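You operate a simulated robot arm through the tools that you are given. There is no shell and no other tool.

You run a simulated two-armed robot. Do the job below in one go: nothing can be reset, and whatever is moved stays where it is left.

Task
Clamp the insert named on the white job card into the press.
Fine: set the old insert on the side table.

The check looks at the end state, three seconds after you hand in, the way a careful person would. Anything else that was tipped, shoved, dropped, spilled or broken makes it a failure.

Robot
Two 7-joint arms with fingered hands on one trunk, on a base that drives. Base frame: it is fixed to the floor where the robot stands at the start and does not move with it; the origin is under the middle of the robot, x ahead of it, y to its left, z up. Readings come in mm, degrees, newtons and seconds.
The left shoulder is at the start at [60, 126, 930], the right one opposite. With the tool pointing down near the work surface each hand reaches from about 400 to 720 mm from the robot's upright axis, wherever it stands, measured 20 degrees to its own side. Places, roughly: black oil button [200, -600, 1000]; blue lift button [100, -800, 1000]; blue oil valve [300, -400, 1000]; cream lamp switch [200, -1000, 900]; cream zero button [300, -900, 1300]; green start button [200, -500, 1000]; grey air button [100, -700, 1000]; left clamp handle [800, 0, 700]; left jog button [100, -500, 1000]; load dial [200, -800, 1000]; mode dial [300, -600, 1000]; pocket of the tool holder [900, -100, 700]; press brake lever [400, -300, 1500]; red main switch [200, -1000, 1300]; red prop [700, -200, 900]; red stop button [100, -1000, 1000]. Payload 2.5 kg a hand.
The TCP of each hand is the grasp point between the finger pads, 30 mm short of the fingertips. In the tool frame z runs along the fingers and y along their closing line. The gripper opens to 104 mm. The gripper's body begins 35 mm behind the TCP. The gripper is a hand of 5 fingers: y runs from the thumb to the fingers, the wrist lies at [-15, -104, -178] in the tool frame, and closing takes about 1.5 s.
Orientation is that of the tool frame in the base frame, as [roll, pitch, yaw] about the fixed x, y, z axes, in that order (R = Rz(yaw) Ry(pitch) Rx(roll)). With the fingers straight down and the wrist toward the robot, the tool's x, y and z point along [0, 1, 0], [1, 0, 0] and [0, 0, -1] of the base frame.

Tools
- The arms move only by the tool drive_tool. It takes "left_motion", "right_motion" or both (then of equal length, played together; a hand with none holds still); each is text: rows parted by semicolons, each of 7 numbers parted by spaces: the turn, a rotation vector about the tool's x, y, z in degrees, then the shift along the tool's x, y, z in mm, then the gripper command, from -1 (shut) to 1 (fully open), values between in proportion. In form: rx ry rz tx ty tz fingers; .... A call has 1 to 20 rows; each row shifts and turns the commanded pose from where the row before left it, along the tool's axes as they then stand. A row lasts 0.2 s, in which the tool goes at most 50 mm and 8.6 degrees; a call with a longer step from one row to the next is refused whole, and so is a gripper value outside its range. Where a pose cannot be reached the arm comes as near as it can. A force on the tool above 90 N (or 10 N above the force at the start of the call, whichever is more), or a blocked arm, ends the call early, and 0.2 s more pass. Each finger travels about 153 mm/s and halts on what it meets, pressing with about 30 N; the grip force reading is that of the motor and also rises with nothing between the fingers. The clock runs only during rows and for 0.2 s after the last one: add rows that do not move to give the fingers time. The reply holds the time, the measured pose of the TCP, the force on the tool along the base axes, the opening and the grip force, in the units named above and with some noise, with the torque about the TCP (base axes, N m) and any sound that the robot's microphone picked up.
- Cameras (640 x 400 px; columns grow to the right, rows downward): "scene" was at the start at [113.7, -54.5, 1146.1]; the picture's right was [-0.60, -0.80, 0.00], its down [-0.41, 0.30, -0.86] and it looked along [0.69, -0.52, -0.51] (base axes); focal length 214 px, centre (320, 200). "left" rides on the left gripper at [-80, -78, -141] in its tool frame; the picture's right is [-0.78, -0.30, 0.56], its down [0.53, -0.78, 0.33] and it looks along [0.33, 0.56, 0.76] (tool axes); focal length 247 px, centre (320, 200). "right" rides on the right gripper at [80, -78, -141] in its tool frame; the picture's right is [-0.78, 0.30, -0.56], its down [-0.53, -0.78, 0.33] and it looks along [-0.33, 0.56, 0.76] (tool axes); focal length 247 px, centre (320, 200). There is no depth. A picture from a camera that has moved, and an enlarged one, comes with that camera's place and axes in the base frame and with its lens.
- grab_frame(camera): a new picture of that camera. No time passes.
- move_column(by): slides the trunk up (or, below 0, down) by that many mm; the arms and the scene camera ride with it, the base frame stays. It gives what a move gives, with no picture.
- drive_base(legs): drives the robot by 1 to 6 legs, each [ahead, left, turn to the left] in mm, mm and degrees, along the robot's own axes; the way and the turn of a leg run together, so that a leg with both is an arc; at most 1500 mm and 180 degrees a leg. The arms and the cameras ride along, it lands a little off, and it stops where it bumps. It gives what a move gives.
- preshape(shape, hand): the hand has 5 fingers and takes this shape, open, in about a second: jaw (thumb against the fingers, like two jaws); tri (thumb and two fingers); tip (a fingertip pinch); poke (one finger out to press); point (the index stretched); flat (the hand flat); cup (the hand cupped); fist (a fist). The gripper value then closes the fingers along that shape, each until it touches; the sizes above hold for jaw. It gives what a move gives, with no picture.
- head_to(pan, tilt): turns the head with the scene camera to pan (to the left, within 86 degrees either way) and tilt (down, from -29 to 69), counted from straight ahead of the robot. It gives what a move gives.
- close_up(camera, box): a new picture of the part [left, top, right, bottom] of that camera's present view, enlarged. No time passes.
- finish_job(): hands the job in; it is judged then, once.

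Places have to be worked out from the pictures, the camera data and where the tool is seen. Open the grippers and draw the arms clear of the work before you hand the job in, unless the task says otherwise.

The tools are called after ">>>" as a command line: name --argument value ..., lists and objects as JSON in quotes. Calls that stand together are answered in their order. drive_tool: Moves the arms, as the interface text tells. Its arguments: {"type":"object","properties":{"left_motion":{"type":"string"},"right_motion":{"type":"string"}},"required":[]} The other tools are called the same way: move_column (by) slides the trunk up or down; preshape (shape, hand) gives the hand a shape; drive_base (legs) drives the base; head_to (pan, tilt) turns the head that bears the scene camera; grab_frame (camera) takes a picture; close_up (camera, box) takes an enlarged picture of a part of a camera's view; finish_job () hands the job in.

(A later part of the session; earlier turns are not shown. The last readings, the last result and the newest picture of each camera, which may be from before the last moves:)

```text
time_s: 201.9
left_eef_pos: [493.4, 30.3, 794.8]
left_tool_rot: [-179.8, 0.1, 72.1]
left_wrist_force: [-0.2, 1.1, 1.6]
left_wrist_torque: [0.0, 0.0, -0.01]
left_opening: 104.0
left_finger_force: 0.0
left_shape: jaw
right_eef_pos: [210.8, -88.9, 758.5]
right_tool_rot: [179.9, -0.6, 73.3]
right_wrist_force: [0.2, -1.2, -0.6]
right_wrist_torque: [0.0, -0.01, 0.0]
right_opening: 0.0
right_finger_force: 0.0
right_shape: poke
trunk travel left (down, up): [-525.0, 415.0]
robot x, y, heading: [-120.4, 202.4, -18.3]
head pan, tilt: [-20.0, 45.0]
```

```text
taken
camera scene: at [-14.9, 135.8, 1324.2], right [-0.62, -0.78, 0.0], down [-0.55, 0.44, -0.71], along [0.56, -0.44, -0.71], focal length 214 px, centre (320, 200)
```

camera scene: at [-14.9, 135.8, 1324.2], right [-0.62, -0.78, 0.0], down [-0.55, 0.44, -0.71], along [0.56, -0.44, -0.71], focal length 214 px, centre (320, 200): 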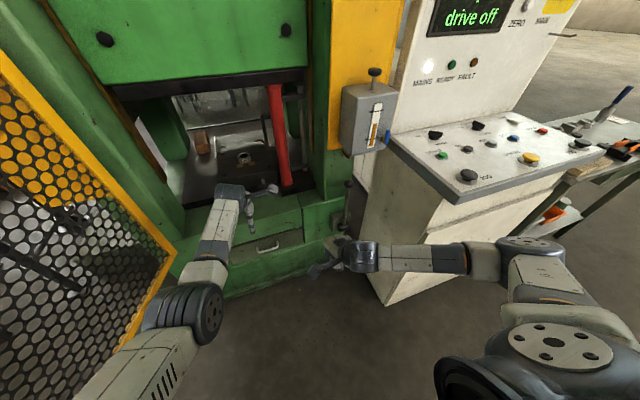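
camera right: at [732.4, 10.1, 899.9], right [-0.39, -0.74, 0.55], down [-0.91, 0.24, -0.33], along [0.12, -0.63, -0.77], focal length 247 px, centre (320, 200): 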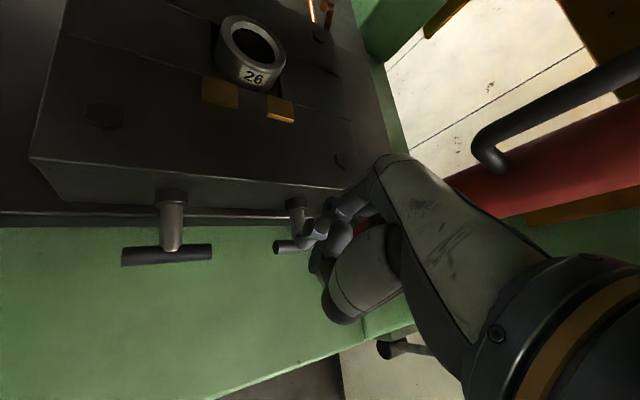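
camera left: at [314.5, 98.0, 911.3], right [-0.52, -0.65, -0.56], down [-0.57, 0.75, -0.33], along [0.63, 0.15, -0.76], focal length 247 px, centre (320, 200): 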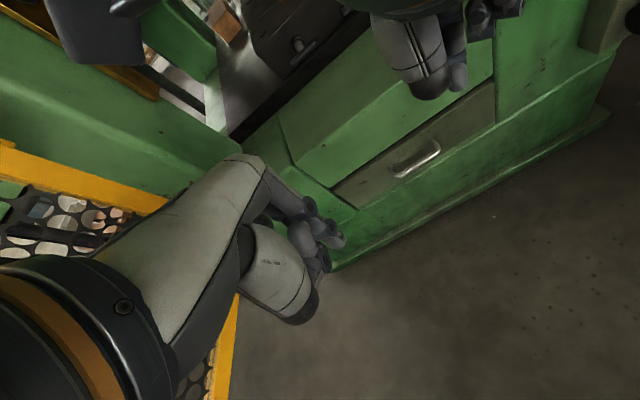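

The left arm holds 635 mm ahead well. I test a bit further: 667 mm ahead, central, at grasp height.

>>> drive_tool --left_motion "0 0 0 -13 11 17 1; 0 0 0 -13 11 17 1; 0 0 0 -13 10 17 1; 0 0 0 0 0 0 1"

```text
time_s: 202.9
left_eef_pos: [491.3, 14.0, 764.8]
left_tool_rot: [-179.9, 0.1, 72.0]
left_wrist_force: [0.7, 0.0, -0.7]
left_wrist_torque: [0.0, 0.0, 0.0]
left_opening: 103.8
left_finger_force: 0.0
left_shape: jaw
left hand out of reach, approached as far as the arm can: row 2, 3
right_eef_pos: [212.3, -89.0, 757.8]
right_tool_rot: [179.9, -0.5, 73.2]
right_wrist_force: [0.7, -0.6, -0.4]
right_wrist_torque: [-0.02, 0.02, 0.0]
right_opening: 0.2
right_finger_force: 0.1
right_shape: poke
trunk travel left (down, up): [-525.0, 415.0]
robot x, y, heading: [-116.4, 200.6, -18.3]
head pan, tilt: [-20.0, 45.0]
```

The straight reach limit is about 637 mm at this trunk height. I lower the trunk 100 mm (raising the right hand to compensate) and tilt the left hand 10° forward, then test again.

>>> drive_tool --left_motion "0 0 0 5 -10 -20 1; 0 0 0 5 -10 -20 1; 0 0 0 0 0 -20 1; 0 0 0 0 0 -20 1; 0 0 0 0 0 -20 1; 0 0 0 0 0 0 1" --right_motion "0 0 0 0 0 -20 -1; 0 0 0 0 0 -20 -1; 0 0 0 0 0 -20 -1; 0 0 0 0 0 -20 -1; 0 0 0 0 0 -20 -1; 0 0 0 0 0 0 -1"

>>> move_column --by -100

>>> drive_tool --left_motion "-5 0 0 0 0 0 1; -5 0 0 0 0 0 1; 0 0 0 -5 15 15 1; 0 0 0 -5 15 15 1; 0 0 0 0 15 5 1; 0 0 0 0 0 0 1"

>>> grab_frame --camera "scene"

```text
time_s: 204.3
left_eef_pos: [475.9, 30.4, 866.6]
left_tool_rot: [-179.8, 0.1, 72.0]
left_wrist_force: [0.2, 0.1, -0.1]
left_wrist_torque: [0.0, 0.01, 0.02]
left_opening: 103.7
left_finger_force: 0.1
left_shape: jaw
right_eef_pos: [212.0, -89.4, 858.7]
right_tool_rot: [180.0, -0.6, 73.2]
right_wrist_force: [-0.1, -0.1, 0.5]
right_wrist_torque: [0.01, 0.01, -0.02]
right_opening: 0.1
right_finger_force: 0.1
right_shape: poke
trunk travel left (down, up): [-525.0, 415.0]
robot x, y, heading: [-117.0, 200.6, -18.3]
head pan, tilt: [-20.0, 45.0]
```

```text
time_s: 205.7
left_eef_pos: [475.6, 30.6, 764.4]
left_tool_rot: [-179.9, 0.2, 72.0]
left_wrist_force: [-0.1, -0.3, 0.3]
left_wrist_torque: [0.01, 0.02, 0.03]
left_opening: 103.8
left_finger_force: 0.1
left_shape: jaw
right_eef_pos: [210.7, -89.0, 758.0]
right_tool_rot: [179.9, -0.5, 73.2]
right_wrist_force: [0.3, 0.0, -0.1]
right_wrist_torque: [-0.01, 0.02, -0.02]
right_opening: 0.0
right_finger_force: 0.0
right_shape: poke
trunk travel left (down, up): [-425.0, 515.0]
robot x, y, heading: [-118.0, 198.4, -18.1]
head pan, tilt: [-20.0, 45.0]
```

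```text
time_s: 207.1
left_eef_pos: [521.8, 6.2, 738.4]
left_tool_rot: [170.0, 0.2, 71.9]
left_wrist_force: [0.1, -0.2, -0.8]
left_wrist_torque: [0.01, 0.02, 0.02]
left_opening: 104.0
left_finger_force: 0.0
left_shape: jaw
right_eef_pos: [211.3, -89.7, 759.6]
right_tool_rot: [179.9, -0.6, 73.2]
right_wrist_force: [0.4, -0.2, 0.0]
right_wrist_torque: [0.03, -0.01, 0.01]
right_opening: 0.0
right_finger_force: 0.1
right_shape: poke
trunk travel left (down, up): [-425.0, 515.0]
robot x, y, heading: [-119.5, 200.8, -18.3]
head pan, tilt: [-20.0, 45.0]
```

```text
taken
camera scene: at [-14.9, 135.9, 1224.1], right [-0.62, -0.79, 0.0], down [-0.56, 0.44, -0.71], along [0.56, -0.44, -0.71], focal length 214 px, centre (320, 200)
```

scene: 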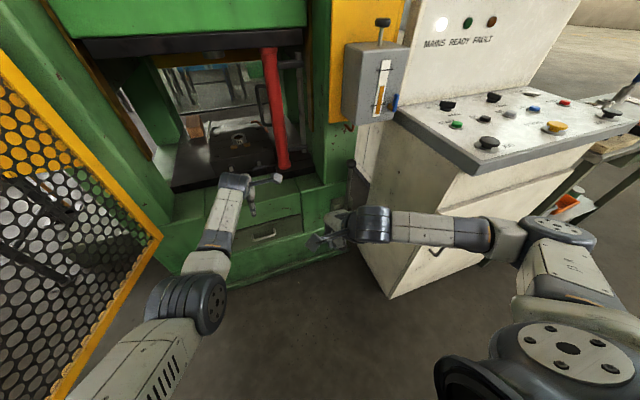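

Left reach is now good (668 mm ahead at z 738). For the right arm I'll use the straight-up posture in front of the trunk (slim, away from the brake knob), keeping the head near centre so it doesn't touch the arm.

>>> head_to --pan 5 --tilt 40

>>> drive_tool --right_motion "0 0 0 2 -4 -45 -1; 0 0 0 2 -4 -45 -1; 0 0 0 2 -4 -45 -1; 0 0 0 2 -4 -45 -1; 0 0 0 2 -4 -45 -1; 0 0 0 2 -4 -45 -1; 0 0 0 2 -4 -45 -1; 0 0 0 2 -4 -45 -1; 0 0 0 2 -4 -45 -1; 0 0 0 2 -4 -45 -1; 0 0 0 2 -4 -45 -1; 0 0 0 2 -4 -45 -1; 0 0 0 2 -4 -40 -1; 0 0 0 0 0 0 -1"

>>> grab_frame --camera "scene"

```text
time_s: 208.0
left_eef_pos: [521.6, 5.9, 738.3]
left_tool_rot: [170.2, 0.1, 72.0]
left_wrist_force: [-0.1, 0.7, -0.3]
left_wrist_torque: [0.04, 0.01, 0.02]
left_opening: 104.0
left_finger_force: 0.1
left_shape: jaw
right_eef_pos: [211.1, -89.8, 757.9]
right_tool_rot: [180.0, -0.7, 73.2]
right_wrist_force: [0.0, -0.9, 0.0]
right_wrist_torque: [-0.04, 0.03, 0.0]
right_opening: 0.0
right_finger_force: 0.0
right_shape: poke
trunk travel left (down, up): [-425.0, 515.0]
robot x, y, heading: [-118.6, 198.7, -18.2]
head pan, tilt: [5.0, 40.0]
```

```text
time_s: 211.0
left_eef_pos: [520.5, 6.3, 738.7]
left_tool_rot: [170.2, 0.2, 72.0]
left_wrist_force: [1.0, 0.8, -0.3]
left_wrist_torque: [-0.02, -0.01, -0.01]
left_opening: 104.0
left_finger_force: 0.1
left_shape: jaw
right_eef_pos: [167.4, -54.7, 1340.5]
right_tool_rot: [179.8, -0.6, 73.3]
right_wrist_force: [-0.1, 0.2, 0.2]
right_wrist_torque: [0.01, 0.0, 0.04]
right_opening: 0.0
right_finger_force: 0.1
right_shape: poke
trunk travel left (down, up): [-425.0, 515.0]
robot x, y, heading: [-116.9, 204.0, -18.2]
head pan, tilt: [5.0, 40.0]
```

```text
taken
camera scene: at [4.1, 166.7, 1231.4], right [-0.23, -0.97, 0.0], down [-0.63, 0.15, -0.77], along [0.75, -0.18, -0.64], focal length 214 px, centre (320, 200)
```

scene: 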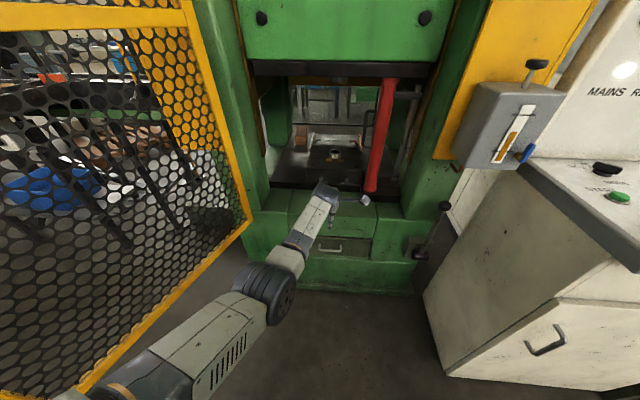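

Good. I raise the left hand 90 mm and drive in 300 mm, then check.

>>> drive_tool --left_motion "0 0 0 0 -5 -30 1; 0 0 0 0 -5 -30 1; 0 0 0 0 -5 -30 1; 0 0 0 0 0 0 1"

>>> drive_base --legs '[[300, 0, 0]]'

>>> grab_frame --camera "scene"

>>> grab_frame --camera "left"

>>> grab_frame --camera "right"

```text
time_s: 212.0
left_eef_pos: [490.6, 15.5, 826.1]
left_tool_rot: [170.3, 0.0, 72.0]
left_wrist_force: [0.2, 0.4, 0.2]
left_wrist_torque: [0.01, -0.01, 0.0]
left_opening: 104.0
left_finger_force: 0.1
left_shape: jaw
right_eef_pos: [167.0, -55.8, 1339.4]
right_tool_rot: [179.9, -0.6, 73.1]
right_wrist_force: [0.0, 0.6, -0.2]
right_wrist_torque: [0.01, 0.04, 0.02]
right_opening: 0.1
right_finger_force: 0.3
right_shape: poke
trunk travel left (down, up): [-425.0, 515.0]
robot x, y, heading: [-119.6, 201.4, -18.5]
head pan, tilt: [5.0, 40.0]
```

```text
time_s: 214.0
left_eef_pos: [777.0, -74.7, 825.5]
left_tool_rot: [170.2, 0.1, 72.3]
left_wrist_force: [-0.5, 0.7, -0.3]
left_wrist_torque: [0.0, -0.01, 0.02]
left_opening: 104.1
left_finger_force: 0.0
left_shape: jaw
right_eef_pos: [453.5, -146.5, 1339.0]
right_tool_rot: [179.9, -0.6, 73.6]
right_wrist_force: [-0.4, 0.6, -1.0]
right_wrist_torque: [0.03, 0.01, 0.02]
right_opening: 0.5
right_finger_force: 0.1
right_shape: poke
trunk travel left (down, up): [-425.0, 515.0]
robot x, y, heading: [164.9, 105.9, -17.9]
head pan, tilt: [5.0, 40.0]
```

```text
taken
camera scene: at [288.8, 74.3, 1231.4], right [-0.22, -0.97, 0.0], down [-0.63, 0.14, -0.77], along [0.75, -0.17, -0.64], focal length 214 px, centre (320, 200)
```

scene: 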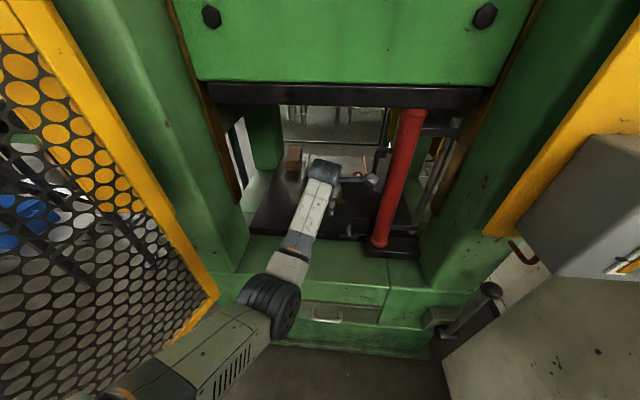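

```text
taken
camera left: at [655.8, -121.5, 950.4], right [-0.42, -0.68, -0.6], down [-0.51, 0.72, -0.46], along [0.75, 0.11, -0.66], focal length 247 px, centre (320, 200)
```

left: 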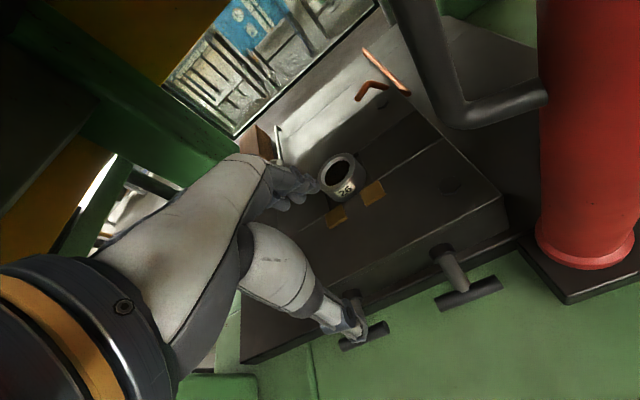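

```text
taken
camera right: at [400.8, -50.1, 1481.7], right [0.06, -0.83, 0.55], down [-0.89, -0.29, -0.34], along [0.44, -0.47, -0.76], focal length 247 px, centre (320, 200)
```

right: 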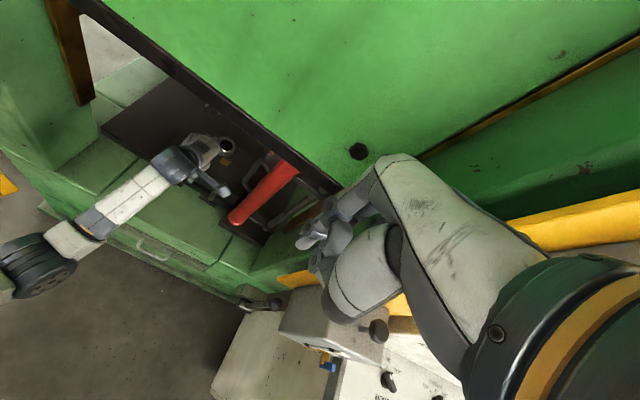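

I zoom in on the insert with the left and right cameras to fix its exact position.

>>> close_up --camera "left" --box '[290, 140, 418, 220]'

>>> close_up --camera "right" --box '[150, 110, 294, 200]'

>>> close_up --camera "scene" --box '[260, 140, 388, 220]'

```text
5.00 times, centred on (354, 180) of left
camera zoom: at [655.8, -121.5, 950.4], right [-0.42, -0.68, -0.6], down [-0.51, 0.72, -0.46], along [0.75, 0.11, -0.66], focal length 1235 px, centre (150, 300)
```

zoom: 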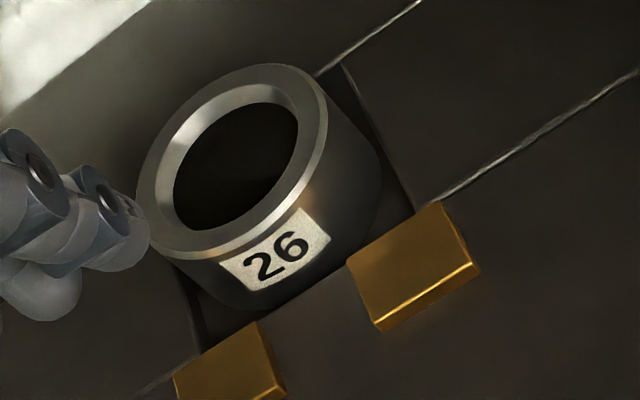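

```text
4.44 times, centred on (222, 155) of right
camera zoom: at [400.8, -50.1, 1481.7], right [0.06, -0.83, 0.55], down [-0.89, -0.29, -0.34], along [0.44, -0.47, -0.76], focal length 1098 px, centre (756, 400)
```

zoom: 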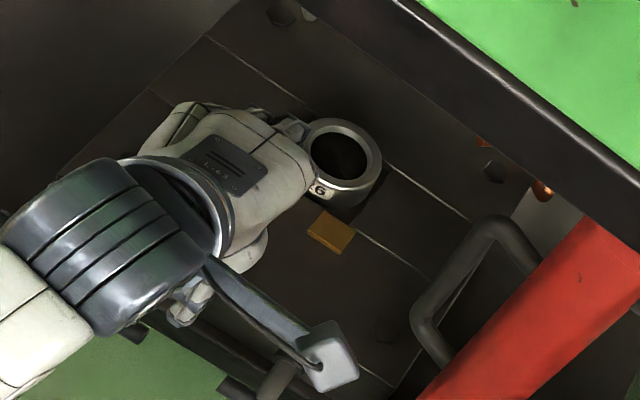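

```text
5.00 times, centred on (324, 180) of scene
camera zoom: at [288.8, 74.3, 1231.4], right [-0.22, -0.97, 0.0], down [-0.63, 0.14, -0.77], along [0.75, -0.17, -0.64], focal length 1072 px, centre (300, 300)
```

zoom: 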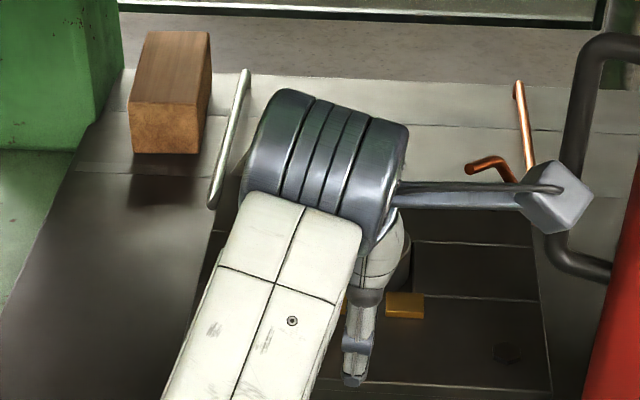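

The ring's top centre triangulates to (927,-129,723), diameter ~60 mm. A tilted grip would be too shallow, so I set the hand upright again, lower the trunk to 0 for reach (keeping the hand at height), and pull the right hand back a bit.

>>> drive_tool --left_motion "5 0 0 0 0 0 1; 5 0 0 0 -5 -10 1; 0 0 0 0 -5 -10 1; 0 0 0 0 0 0 1" --right_motion "0 0 0 0 -15 0 -1; 0 0 0 0 -15 0 -1; 0 0 0 0 -15 0 -1; 0 0 0 0 0 0 -1"

>>> move_column --by -50

>>> drive_tool --left_motion "0 0 0 0 0 -25 1; 0 0 0 0 0 -25 1"

>>> move_column --by -50

>>> grab_frame --camera "scene"

>>> grab_frame --camera "right"

```text
time_s: 215.0
left_eef_pos: [766.2, -72.2, 843.9]
left_tool_rot: [-179.8, 0.0, 72.2]
left_wrist_force: [0.8, 0.9, 0.0]
left_wrist_torque: [0.02, -0.01, -0.01]
left_opening: 103.7
left_finger_force: 0.0
left_shape: jaw
right_eef_pos: [416.0, -134.2, 1333.3]
right_tool_rot: [179.8, -0.6, 73.6]
right_wrist_force: [0.7, -0.3, -0.3]
right_wrist_torque: [-0.01, 0.0, -0.04]
right_opening: 0.1
right_finger_force: 0.3
right_shape: poke
right hand out of reach, approached as far as the arm can: row 3
trunk travel left (down, up): [-425.0, 515.0]
robot x, y, heading: [167.5, 107.0, -18.1]
head pan, tilt: [5.0, 40.0]
```

```text
time_s: 215.9
left_eef_pos: [767.0, -72.0, 794.7]
left_tool_rot: [-179.9, 0.1, 72.4]
left_wrist_force: [0.6, 0.5, -0.5]
left_wrist_torque: [0.01, 0.01, -0.04]
left_opening: 103.9
left_finger_force: 0.0
left_shape: jaw
right_eef_pos: [416.6, -135.0, 1283.5]
right_tool_rot: [179.9, -0.6, 73.6]
right_wrist_force: [-0.1, 0.7, -0.2]
right_wrist_torque: [-0.03, 0.0, -0.01]
right_opening: 0.1
right_finger_force: 0.1
right_shape: poke
trunk travel left (down, up): [-375.0, 565.0]
robot x, y, heading: [164.6, 107.5, -18.2]
head pan, tilt: [5.0, 40.0]
```

```text
time_s: 216.5
left_eef_pos: [766.0, -71.0, 844.0]
left_tool_rot: [-179.9, 0.1, 72.3]
left_wrist_force: [1.0, 0.6, 0.3]
left_wrist_torque: [0.0, 0.03, 0.04]
left_opening: 104.2
left_finger_force: 0.1
left_shape: jaw
right_eef_pos: [416.7, -135.0, 1283.8]
right_tool_rot: [179.8, -0.6, 73.7]
right_wrist_force: [-1.1, 0.4, -0.2]
right_wrist_torque: [-0.02, 0.0, 0.0]
right_opening: 0.0
right_finger_force: 0.0
right_shape: poke
trunk travel left (down, up): [-375.0, 565.0]
robot x, y, heading: [166.4, 105.3, -17.8]
head pan, tilt: [5.0, 40.0]
```

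```text
time_s: 217.4
left_eef_pos: [766.1, -70.1, 793.7]
left_tool_rot: [-180.0, 0.1, 72.3]
left_wrist_force: [0.1, 0.3, -0.1]
left_wrist_torque: [0.03, -0.01, 0.03]
left_opening: 104.1
left_finger_force: 0.1
left_shape: jaw
right_eef_pos: [415.9, -134.0, 1232.8]
right_tool_rot: [179.8, -0.6, 73.6]
right_wrist_force: [0.8, -0.3, 0.6]
right_wrist_torque: [0.01, -0.02, 0.02]
right_opening: 0.0
right_finger_force: 0.0
right_shape: poke
trunk travel left (down, up): [-325.0, 615.0]
robot x, y, heading: [165.6, 109.1, -18.1]
head pan, tilt: [5.0, 40.0]
```

```text
taken
camera scene: at [288.5, 74.4, 1131.4], right [-0.22, -0.97, 0.0], down [-0.63, 0.14, -0.77], along [0.75, -0.17, -0.64], focal length 214 px, centre (320, 200)
```

scene: 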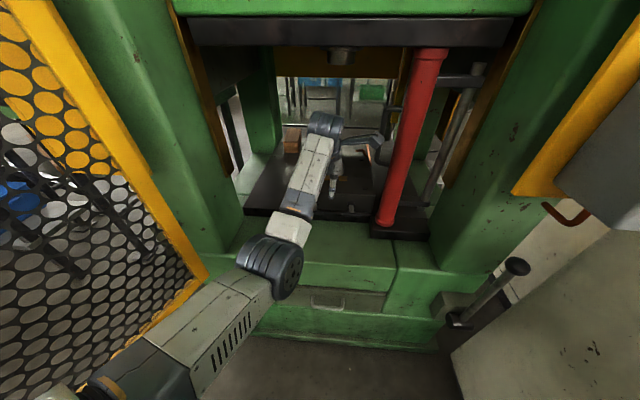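

```text
taken
camera right: at [363.8, -37.6, 1375.0], right [0.06, -0.83, 0.55], down [-0.89, -0.29, -0.34], along [0.44, -0.47, -0.76], focal length 247 px, centre (320, 200)
```

right: 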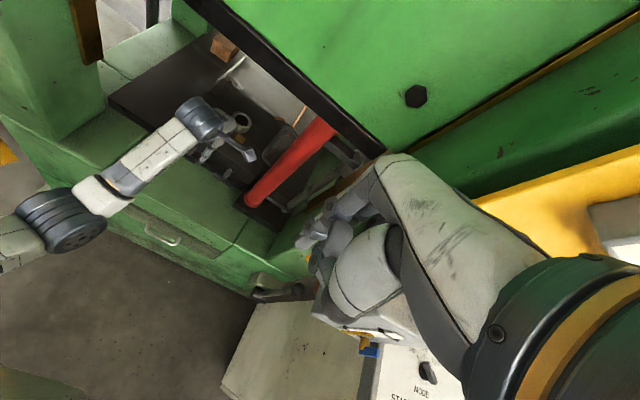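

All clear. I raise the left hand slightly and drive ahead 140 mm so that it comes over the insert.

>>> drive_tool --left_motion "0 0 0 0 0 -15 1; 0 0 0 0 0 0 1"

>>> drive_base --legs '[[140, 0, 0]]'

>>> grab_frame --camera "scene"

>>> grab_frame --camera "left"

>>> grab_frame --camera "right"

```text
time_s: 218.0
left_eef_pos: [765.9, -70.5, 809.4]
left_tool_rot: [-179.8, 0.1, 72.3]
left_wrist_force: [0.2, 0.4, 0.2]
left_wrist_torque: [-0.02, -0.01, 0.03]
left_opening: 104.3
left_finger_force: 0.0
left_shape: jaw
right_eef_pos: [416.1, -135.3, 1232.2]
right_tool_rot: [179.7, -0.6, 73.6]
right_wrist_force: [0.1, 0.8, 0.7]
right_wrist_torque: [0.0, 0.0, 0.01]
right_opening: 0.0
right_finger_force: 0.2
right_shape: poke
trunk travel left (down, up): [-325.0, 615.0]
robot x, y, heading: [166.1, 108.2, -18.1]
head pan, tilt: [5.0, 40.0]
```

```text
time_s: 219.2
left_eef_pos: [860.4, -101.7, 813.2]
left_tool_rot: [179.8, -0.5, 73.0]
left_wrist_force: [0.2, -1.1, 0.1]
left_wrist_torque: [0.03, -0.02, -0.01]
left_opening: 104.0
left_finger_force: 0.1
left_shape: jaw
right_eef_pos: [509.0, -175.4, 1232.9]
right_tool_rot: [179.5, -1.2, 74.4]
right_wrist_force: [-0.2, -1.3, -0.4]
right_wrist_torque: [0.0, 0.0, 0.02]
right_opening: 0.2
right_finger_force: 0.0
right_shape: poke
trunk travel left (down, up): [-325.0, 615.0]
robot x, y, heading: [261.9, 72.4, -17.1]
head pan, tilt: [5.0, 40.0]
stopped in leg 1: the robot was blocked; the commanded pose is now the measured one
```

```text
taken
camera scene: at [378.0, 33.2, 1132.7], right [-0.21, -0.98, -0.01], down [-0.62, 0.14, -0.77], along [0.75, -0.16, -0.64], focal length 214 px, centre (320, 200)
```

scene: 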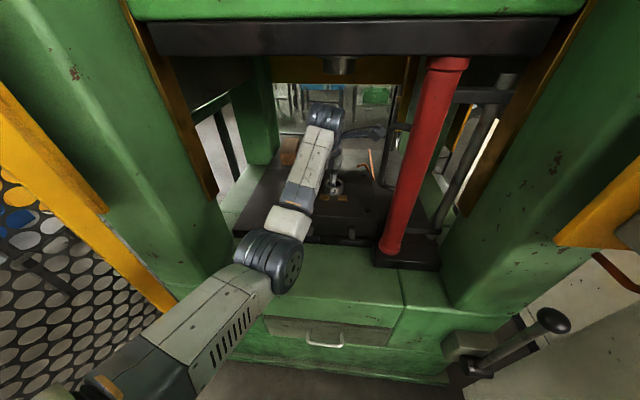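

```text
taken
camera left: at [761.0, -159.0, 952.8], right [-0.51, -0.65, -0.57], down [-0.59, 0.74, -0.33], along [0.63, 0.16, -0.76], focal length 247 px, centre (320, 200)
```

left: 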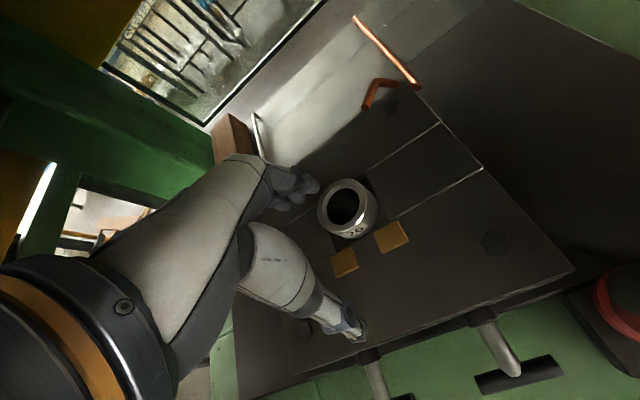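

```text
taken
camera right: at [452.6, -79.8, 1376.0], right [0.07, -0.84, 0.54], down [-0.89, -0.3, -0.35], along [0.46, -0.46, -0.76], focal length 247 px, centre (320, 200)
```

right: 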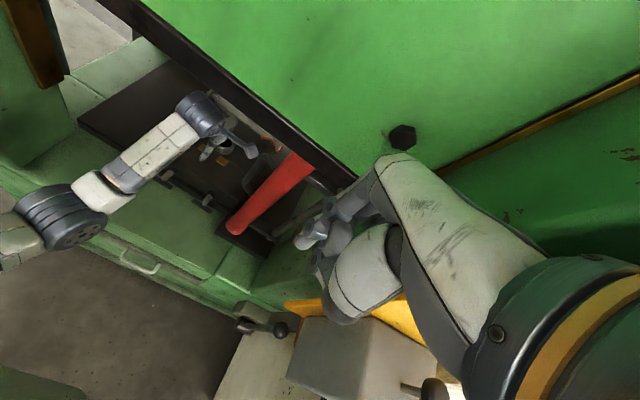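

The base was blocked after ~100 mm, likely base front against the press foot. I back off 15 mm and look straight down to verify what touches.

>>> drive_base --legs '[[-15, 0, -1]]'

>>> head_to --pan 5 --tilt 69

>>> grab_frame --camera "scene"

>>> head_to --pan 60 --tilt 55

>>> grab_frame --camera "scene"

```text
time_s: 220.2
left_eef_pos: [843.4, -113.8, 810.6]
left_tool_rot: [-179.9, -0.5, 71.8]
left_wrist_force: [0.0, -0.3, 0.0]
left_wrist_torque: [0.02, -0.03, -0.03]
left_opening: 104.0
left_finger_force: 0.0
left_shape: jaw
right_eef_pos: [493.7, -178.5, 1231.8]
right_tool_rot: [179.7, -1.2, 73.1]
right_wrist_force: [-0.1, -0.3, -0.5]
right_wrist_torque: [0.0, 0.01, 0.02]
right_opening: 0.3
right_finger_force: 0.0
right_shape: poke
trunk travel left (down, up): [-325.0, 615.0]
robot x, y, heading: [246.9, 71.2, -18.5]
head pan, tilt: [5.0, 40.0]
stopped in leg 1: the robot was blocked; the commanded pose is now the measured one
```

```text
time_s: 221.1
left_eef_pos: [844.0, -115.3, 809.9]
left_tool_rot: [-179.9, -0.5, 71.8]
left_wrist_force: [-0.3, 0.5, -0.3]
left_wrist_torque: [0.0, 0.01, -0.04]
left_opening: 104.1
left_finger_force: 0.1
left_shape: jaw
right_eef_pos: [491.9, -178.2, 1231.7]
right_tool_rot: [179.6, -1.2, 73.0]
right_wrist_force: [0.4, -0.9, 1.6]
right_wrist_torque: [0.03, 0.0, 0.0]
right_opening: 0.0
right_finger_force: 0.1
right_shape: poke
trunk travel left (down, up): [-325.0, 615.0]
robot x, y, heading: [248.2, 75.3, -18.8]
head pan, tilt: [5.0, 68.8]
```

```text
taken
camera scene: at [338.7, 39.5, 1095.3], right [-0.23, -0.97, -0.01], down [-0.9, 0.22, -0.36], along [0.36, -0.08, -0.93], focal length 214 px, centre (320, 200)
```

scene: 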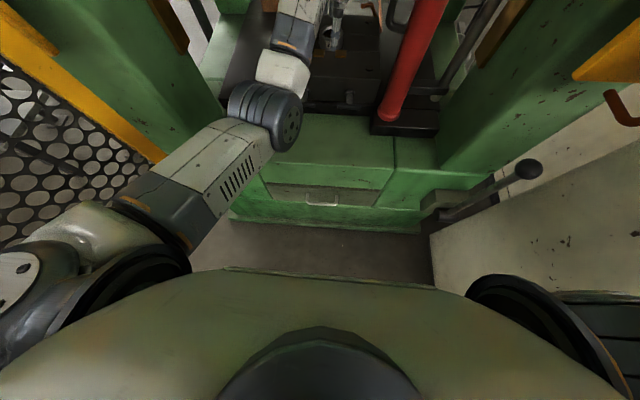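

```text
time_s: 222.4
left_eef_pos: [844.7, -114.6, 809.9]
left_tool_rot: [-179.9, -0.6, 71.8]
left_wrist_force: [-0.8, -0.4, -0.5]
left_wrist_torque: [-0.01, -0.04, -0.05]
left_opening: 104.0
left_finger_force: 0.2
left_shape: jaw
right_eef_pos: [493.3, -178.3, 1231.2]
right_tool_rot: [179.6, -1.2, 73.0]
right_wrist_force: [-0.1, 0.2, 0.8]
right_wrist_torque: [0.0, 0.03, -0.01]
right_opening: 0.0
right_finger_force: 0.1
right_shape: poke
trunk travel left (down, up): [-325.0, 615.0]
robot x, y, heading: [250.2, 69.8, -18.7]
head pan, tilt: [60.0, 55.0]
```

```text
taken
camera scene: at [338.1, 100.2, 1111.3], right [0.66, -0.75, -0.01], down [-0.61, -0.54, -0.58], along [0.43, 0.39, -0.81], focal length 214 px, centre (320, 200)
```

scene: 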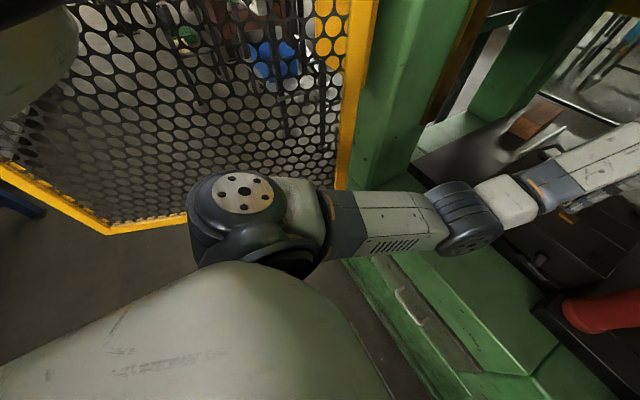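

The press foot isn't touched (floor gap visible). The contact is most likely my round rear housing against the yellow gate on the left. I shift the base right 45 mm, which also helps the left arm's reach.

>>> head_to --pan 5 --tilt 45

>>> drive_base --legs '[[0, -45, 0]]'

>>> grab_frame --camera "scene"

>>> grab_frame --camera "right"

```text
time_s: 223.6
left_eef_pos: [844.5, -114.1, 809.5]
left_tool_rot: [-179.9, -0.6, 71.7]
left_wrist_force: [-0.4, -0.1, -0.7]
left_wrist_torque: [0.0, 0.01, -0.01]
left_opening: 103.9
left_finger_force: 0.0
left_shape: jaw
right_eef_pos: [492.3, -177.9, 1230.5]
right_tool_rot: [179.7, -1.1, 73.0]
right_wrist_force: [-0.3, -0.9, -0.2]
right_wrist_torque: [-0.07, 0.01, -0.02]
right_opening: 0.0
right_finger_force: 0.1
right_shape: poke
trunk travel left (down, up): [-325.0, 615.0]
robot x, y, heading: [246.7, 78.8, -18.7]
head pan, tilt: [5.0, 45.0]
```

```text
time_s: 224.5
left_eef_pos: [832.9, -151.2, 807.8]
left_tool_rot: [-179.9, 0.0, 71.8]
left_wrist_force: [-0.9, 0.3, -0.1]
left_wrist_torque: [-0.01, -0.03, 0.01]
left_opening: 103.9
left_finger_force: 0.0
left_shape: jaw
right_eef_pos: [481.9, -211.3, 1233.0]
right_tool_rot: [179.7, -0.6, 73.1]
right_wrist_force: [-0.3, -0.4, 0.0]
right_wrist_torque: [-0.01, -0.02, 0.02]
right_opening: 0.1
right_finger_force: 0.1
right_shape: poke
trunk travel left (down, up): [-325.0, 615.0]
robot x, y, heading: [231.9, 30.2, -18.2]
head pan, tilt: [5.0, 45.0]
```

```text
taken
camera scene: at [352.0, -0.7, 1124.1], right [-0.23, -0.97, 0.0], down [-0.69, 0.16, -0.71], along [0.69, -0.16, -0.71], focal length 214 px, centre (320, 200)
```

scene: 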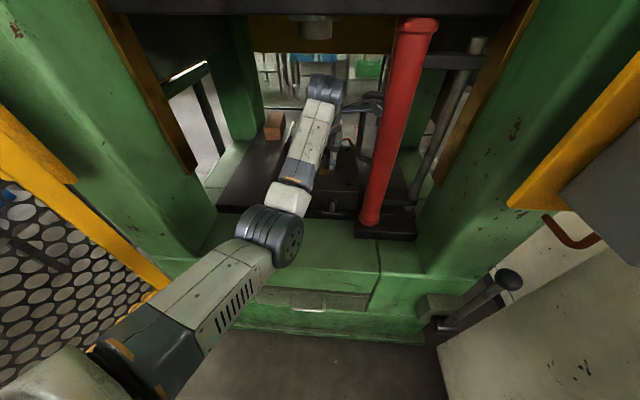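

```text
taken
camera right: at [429.5, -114.1, 1375.0], right [0.05, -0.83, 0.55], down [-0.9, -0.28, -0.34], along [0.44, -0.47, -0.76], focal length 247 px, centre (320, 200)
```

right: 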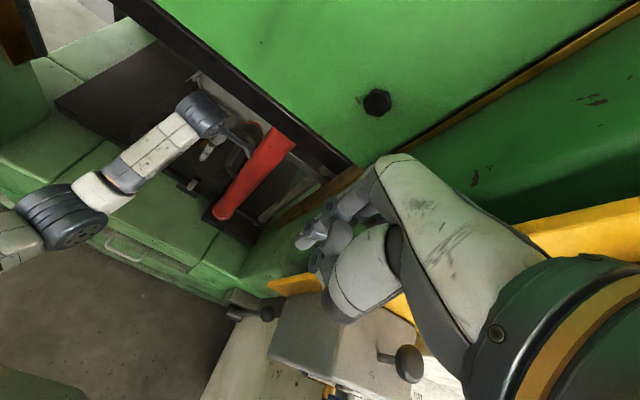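

Free again. I move the left hand 48 mm left (its camera was near the prop), then drive ahead 45 mm.

>>> drive_tool --left_motion "0 0 0 24 0 0 1; 0 0 0 24 0 0 1; 0 0 0 0 0 0 1"

>>> drive_base --legs '[[45, 0, 0]]'

>>> close_up --camera "left" --box '[220, 120, 476, 280]'

>>> close_up --camera "right" --box '[130, 60, 290, 160]'

```text
time_s: 225.3
left_eef_pos: [846.7, -104.1, 808.2]
left_tool_rot: [-179.7, 0.1, 71.7]
left_wrist_force: [1.1, -0.5, 0.2]
left_wrist_torque: [0.02, 0.04, -0.02]
left_opening: 104.0
left_finger_force: 0.0
left_shape: jaw
right_eef_pos: [481.2, -210.9, 1233.4]
right_tool_rot: [179.7, -0.6, 73.1]
right_wrist_force: [0.2, -0.4, -0.1]
right_wrist_torque: [-0.01, 0.01, 0.05]
right_opening: 0.0
right_finger_force: 0.0
right_shape: poke
trunk travel left (down, up): [-325.0, 615.0]
robot x, y, heading: [234.2, 33.7, -18.5]
head pan, tilt: [5.0, 45.0]
```

```text
time_s: 226.2
left_eef_pos: [890.2, -119.7, 810.0]
left_tool_rot: [-179.8, 0.0, 71.8]
left_wrist_force: [-1.0, -0.6, 1.3]
left_wrist_torque: [0.02, -0.02, 0.0]
left_opening: 103.9
left_finger_force: 0.1
left_shape: jaw
right_eef_pos: [526.3, -226.2, 1232.8]
right_tool_rot: [179.8, -0.6, 73.1]
right_wrist_force: [0.7, 0.7, 0.0]
right_wrist_torque: [0.0, 0.0, -0.02]
right_opening: 0.2
right_finger_force: 0.0
right_shape: poke
trunk travel left (down, up): [-325.0, 615.0]
robot x, y, heading: [276.7, 15.8, -18.7]
head pan, tilt: [5.0, 45.0]
```

```text
2.50 times, centred on (348, 200) of left
camera zoom: at [790.5, -172.3, 950.1], right [-0.53, -0.64, -0.56], down [-0.57, 0.75, -0.33], along [0.63, 0.14, -0.76], focal length 617 px, centre (250, 200)
```

zoom: 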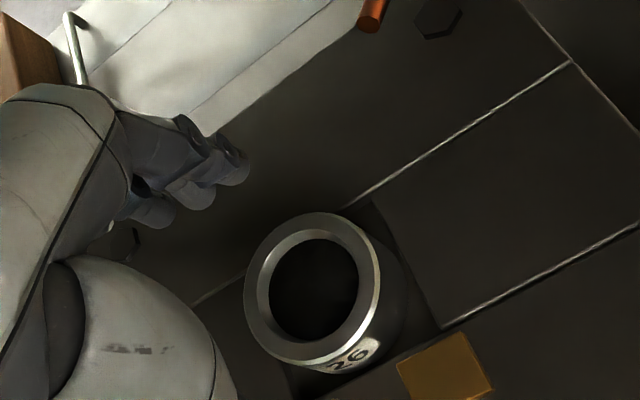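

```text
4.00 times, centred on (210, 110) of right
camera zoom: at [472.2, -128.4, 1375.1], right [0.05, -0.83, 0.55], down [-0.9, -0.28, -0.34], along [0.44, -0.47, -0.76], focal length 988 px, centre (760, 560)
```

zoom: 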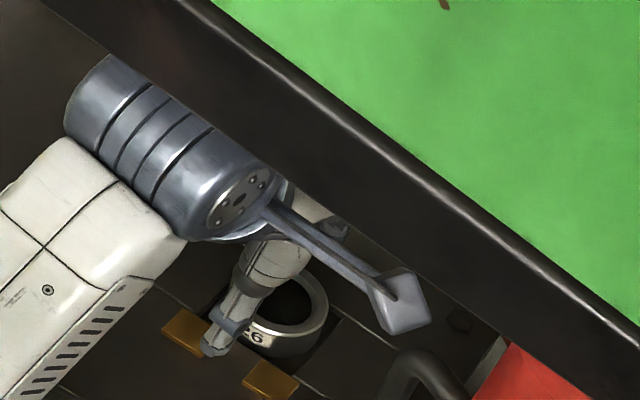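

The ring lies about 36 mm further ahead and 3 mm left of the hand. I move over it and check alignment.

>>> drive_tool --left_motion "0 0 0 1.5 18 0 1; 0 0 0 1.5 18 0 1; 0 0 0 0 0 15 1; 0 0 0 0 0 15 1; 0 0 0 0 0 0 1"

>>> close_up --camera "left" --box '[220, 120, 476, 280]'

>>> close_up --camera "right" --box '[130, 60, 290, 160]'

>>> close_up --camera "scene" --box '[270, 70, 430, 220]'

```text
time_s: 227.4
left_eef_pos: [925.0, -127.7, 779.0]
left_tool_rot: [-179.9, 0.1, 71.8]
left_wrist_force: [0.0, 0.5, 0.1]
left_wrist_torque: [0.03, 0.01, -0.01]
left_opening: 104.0
left_finger_force: 0.1
left_shape: jaw
right_eef_pos: [525.3, -225.2, 1232.8]
right_tool_rot: [179.7, -0.5, 73.0]
right_wrist_force: [-0.1, -0.1, -1.0]
right_wrist_torque: [0.0, -0.04, 0.01]
right_opening: 0.3
right_finger_force: 0.0
right_shape: poke
trunk travel left (down, up): [-325.0, 615.0]
robot x, y, heading: [272.3, 18.5, -18.6]
head pan, tilt: [5.0, 45.0]
```

```text
2.50 times, centred on (348, 200) of left
camera zoom: at [825.6, -180.7, 920.1], right [-0.53, -0.64, -0.56], down [-0.57, 0.75, -0.33], along [0.63, 0.14, -0.76], focal length 617 px, centre (250, 200)
```

zoom: 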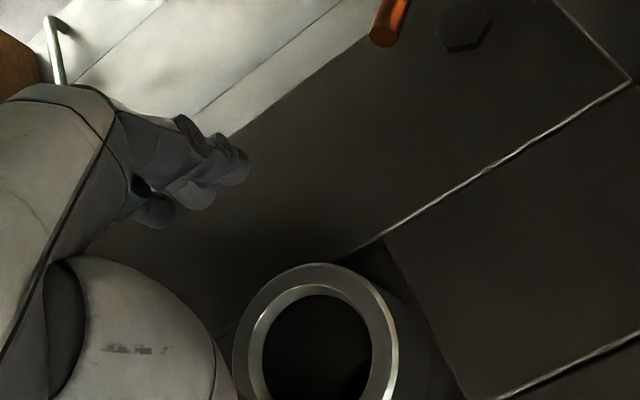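

```text
4.00 times, centred on (210, 110) of right
camera zoom: at [472.1, -128.3, 1375.1], right [0.05, -0.83, 0.55], down [-0.9, -0.28, -0.34], along [0.44, -0.47, -0.76], focal length 988 px, centre (760, 560)
```

zoom: 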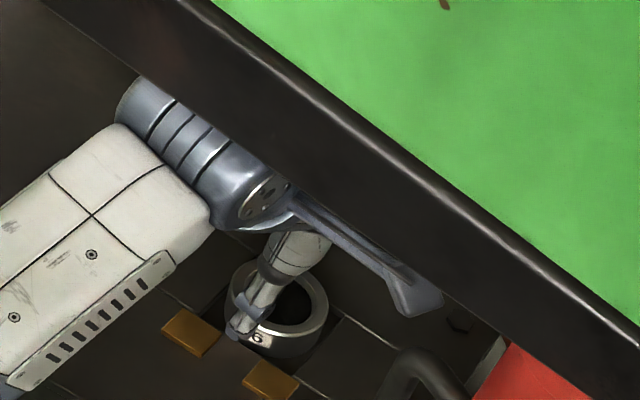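

```text
2.67 times, centred on (350, 145) of scene
camera zoom: at [394.6, -15.0, 1124.1], right [-0.23, -0.97, 0.0], down [-0.69, 0.16, -0.71], along [0.69, -0.16, -0.71], focal length 572 px, centre (240, 347)
```

zoom: 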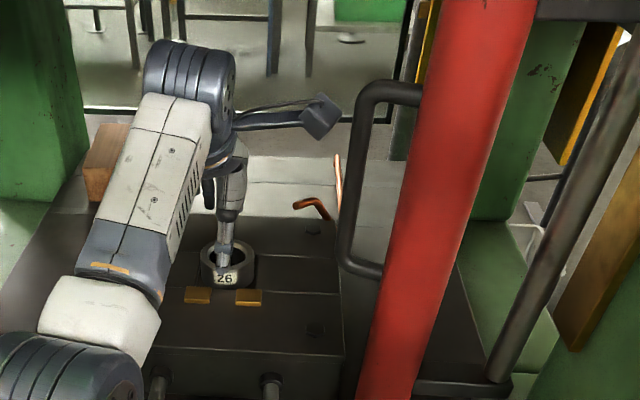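

The hand is centred over the ring (thumb in front between the pads, fingers behind). I lower toward grip height watching the force.

>>> drive_tool --left_motion "0 0 0 0 0 12 1; 0 0 0 0 0 12 1; 0 0 0 0 0 10 1; 0 0 0 0 0 4 1; 0 0 0 0 0 0 1"

>>> close_up --camera "right" --box '[150, 100, 246, 160]'

>>> close_up --camera "scene" --box '[310, 130, 390, 210]'

>>> close_up --camera "left" --box '[220, 140, 476, 300]'

```text
time_s: 228.6
left_eef_pos: [925.7, -127.6, 744.9]
left_tool_rot: [179.6, 0.1, 71.8]
left_wrist_force: [-1.3, 0.3, 12.3]
left_wrist_torque: [-0.09, -0.67, 0.02]
left_opening: 103.0
left_finger_force: 0.0
left_shape: jaw
right_eef_pos: [523.6, -225.6, 1234.1]
right_tool_rot: [179.5, -0.6, 73.1]
right_wrist_force: [-1.0, -0.2, -0.3]
right_wrist_torque: [0.02, 0.01, 0.02]
right_opening: 0.0
right_finger_force: 0.1
right_shape: poke
trunk travel left (down, up): [-325.0, 615.0]
robot x, y, heading: [279.7, 18.7, -18.4]
head pan, tilt: [5.0, 45.0]
```

```text
6.67 times, centred on (198, 130) of right
camera zoom: at [470.3, -127.9, 1375.6], right [0.05, -0.83, 0.55], down [-0.9, -0.28, -0.34], along [0.44, -0.48, -0.76], focal length 1646 px, centre (1133, 667)
```

zoom: 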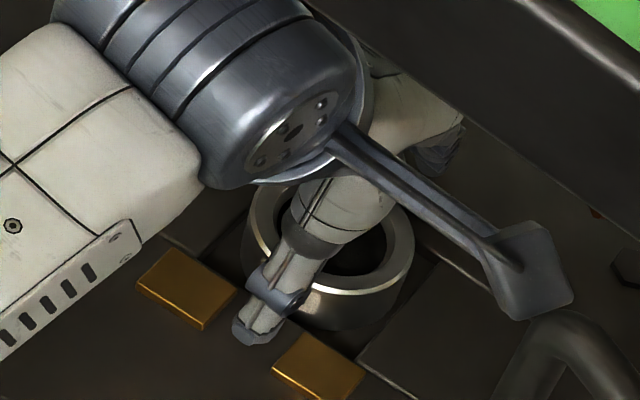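

```text
5.00 times, centred on (350, 170) of scene
camera zoom: at [393.3, -14.6, 1124.5], right [-0.23, -0.97, 0.0], down [-0.69, 0.16, -0.71], along [0.69, -0.17, -0.71], focal length 1072 px, centre (170, 350)
```

zoom: 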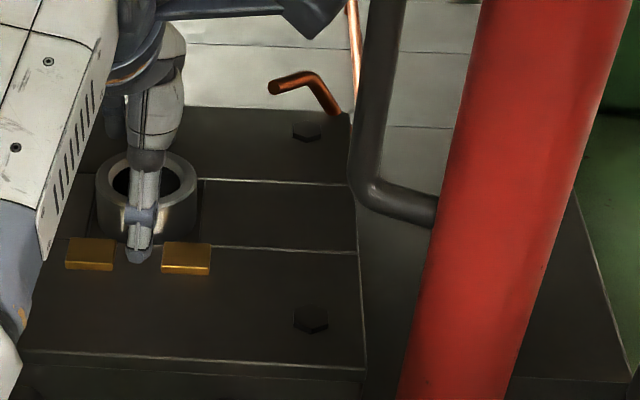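

```text
2.50 times, centred on (348, 220) of left
camera zoom: at [824.7, -180.5, 885.4], right [-0.52, -0.65, -0.56], down [-0.57, 0.75, -0.34], along [0.64, 0.14, -0.76], focal length 617 px, centre (250, 150)
```

zoom: 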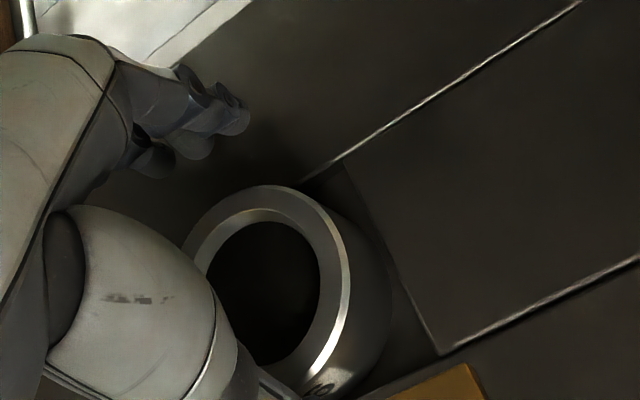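

The fingertips behind the ring touch the holder surface (12 N), so the depth is right. I lift 2 mm and close the grip.

>>> drive_tool --left_motion "0 0 0 0 0 -4 1; 0 0 0 0 0 0 0.4; 0 0 0 0 0 0 0; 0 0 0 0 0 0 -0.5; 0 0 0 0 0 0 -1; 0 0 0 0 0 0 -1; 0 0 0 0 0 0 -1; 0 0 0 0 0 0 -1; 0 0 0 0 0 0 -1"

>>> close_up --camera "right" --box '[150, 100, 246, 160]'

>>> close_up --camera "scene" --box '[310, 130, 390, 210]'

```text
time_s: 230.6
left_eef_pos: [922.5, -128.8, 746.7]
left_tool_rot: [180.0, 0.1, 71.5]
left_wrist_force: [-20.2, 4.4, 10.4]
left_wrist_torque: [-0.04, 0.36, -0.01]
left_opening: 56.8
left_finger_force: 30.3
left_shape: jaw
right_eef_pos: [522.0, -225.5, 1233.7]
right_tool_rot: [179.5, -0.6, 73.0]
right_wrist_force: [0.5, 0.7, 0.3]
right_wrist_torque: [-0.01, 0.03, 0.0]
right_opening: 0.0
right_finger_force: 0.1
right_shape: poke
trunk travel left (down, up): [-325.0, 615.0]
robot x, y, heading: [276.8, 17.2, -18.5]
head pan, tilt: [5.0, 45.0]
```

```text
6.67 times, centred on (198, 130) of right
camera zoom: at [469.2, -127.7, 1375.7], right [0.05, -0.83, 0.55], down [-0.9, -0.28, -0.34], along [0.44, -0.48, -0.76], focal length 1646 px, centre (1133, 667)
```

zoom: 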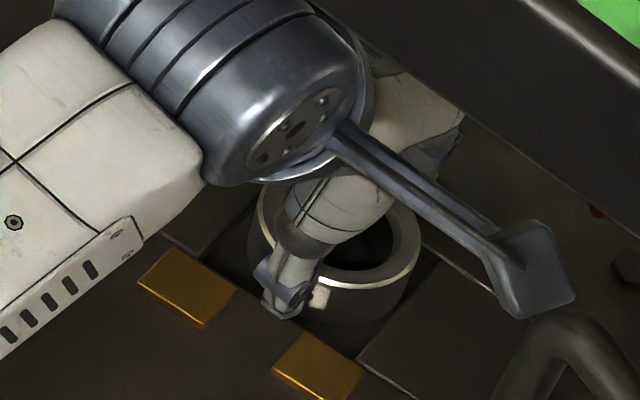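

```text
5.00 times, centred on (350, 170) of scene
camera zoom: at [392.4, -14.4, 1124.5], right [-0.23, -0.97, 0.0], down [-0.69, 0.16, -0.71], along [0.69, -0.17, -0.71], focal length 1072 px, centre (170, 350)
```

zoom: 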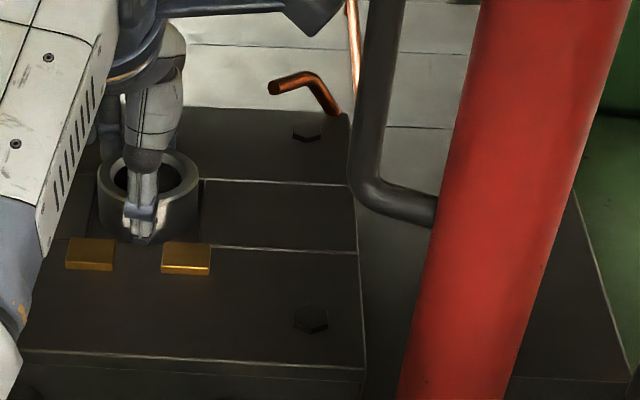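

Gripped (57 mm, 30 N) with the hand about 3 mm too far forward. I relieve that offset and lift gently.

>>> drive_tool --left_motion "0 0 0 0 -3 0 -1; 0 0 0 0 0 -5 -1; 0 0 0 0 0 -6 -1; 0 0 0 0 0 -8 -1; 0 0 0 0 0 -10 -1; 0 0 0 0 0 -12 -1"

>>> close_up --camera "scene" --box '[310, 130, 390, 210]'

>>> close_up --camera "left" --box '[220, 140, 476, 300]'

```text
time_s: 232.0
left_eef_pos: [922.9, -126.0, 786.1]
left_tool_rot: [-179.8, 0.1, 71.8]
left_wrist_force: [0.7, 0.5, -5.7]
left_wrist_torque: [0.01, 0.02, -0.03]
left_opening: 55.1
left_finger_force: 30.4
left_shape: jaw
right_eef_pos: [525.3, -225.7, 1232.2]
right_tool_rot: [179.7, -0.6, 72.9]
right_wrist_force: [0.5, -0.2, 0.4]
right_wrist_torque: [-0.01, -0.02, -0.01]
right_opening: 0.0
right_finger_force: 0.0
right_shape: poke
trunk travel left (down, up): [-325.0, 615.0]
robot x, y, heading: [275.7, 16.6, -18.6]
head pan, tilt: [5.0, 45.0]
```

```text
5.00 times, centred on (350, 170) of scene
camera zoom: at [395.2, -15.1, 1124.0], right [-0.23, -0.97, 0.0], down [-0.69, 0.17, -0.71], along [0.69, -0.16, -0.71], focal length 1072 px, centre (170, 350)
```

zoom: 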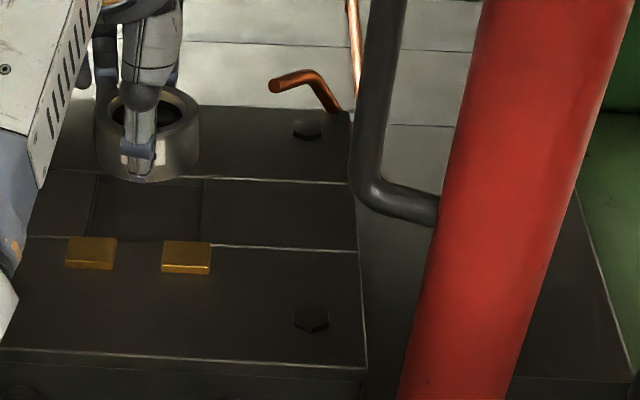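

```text
2.50 times, centred on (348, 220) of left
camera zoom: at [823.2, -179.9, 926.5], right [-0.53, -0.64, -0.56], down [-0.57, 0.75, -0.33], along [0.63, 0.14, -0.76], focal length 617 px, centre (250, 150)
```

zoom: 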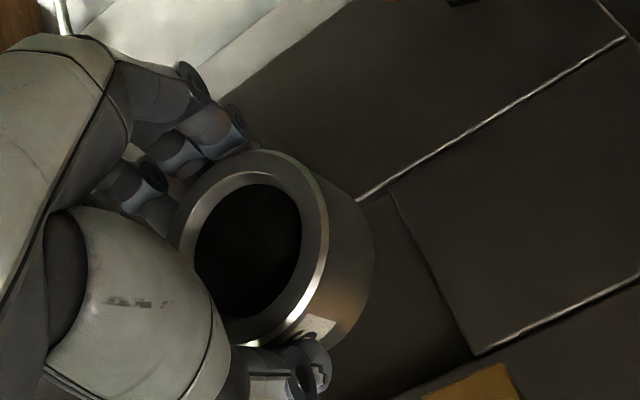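

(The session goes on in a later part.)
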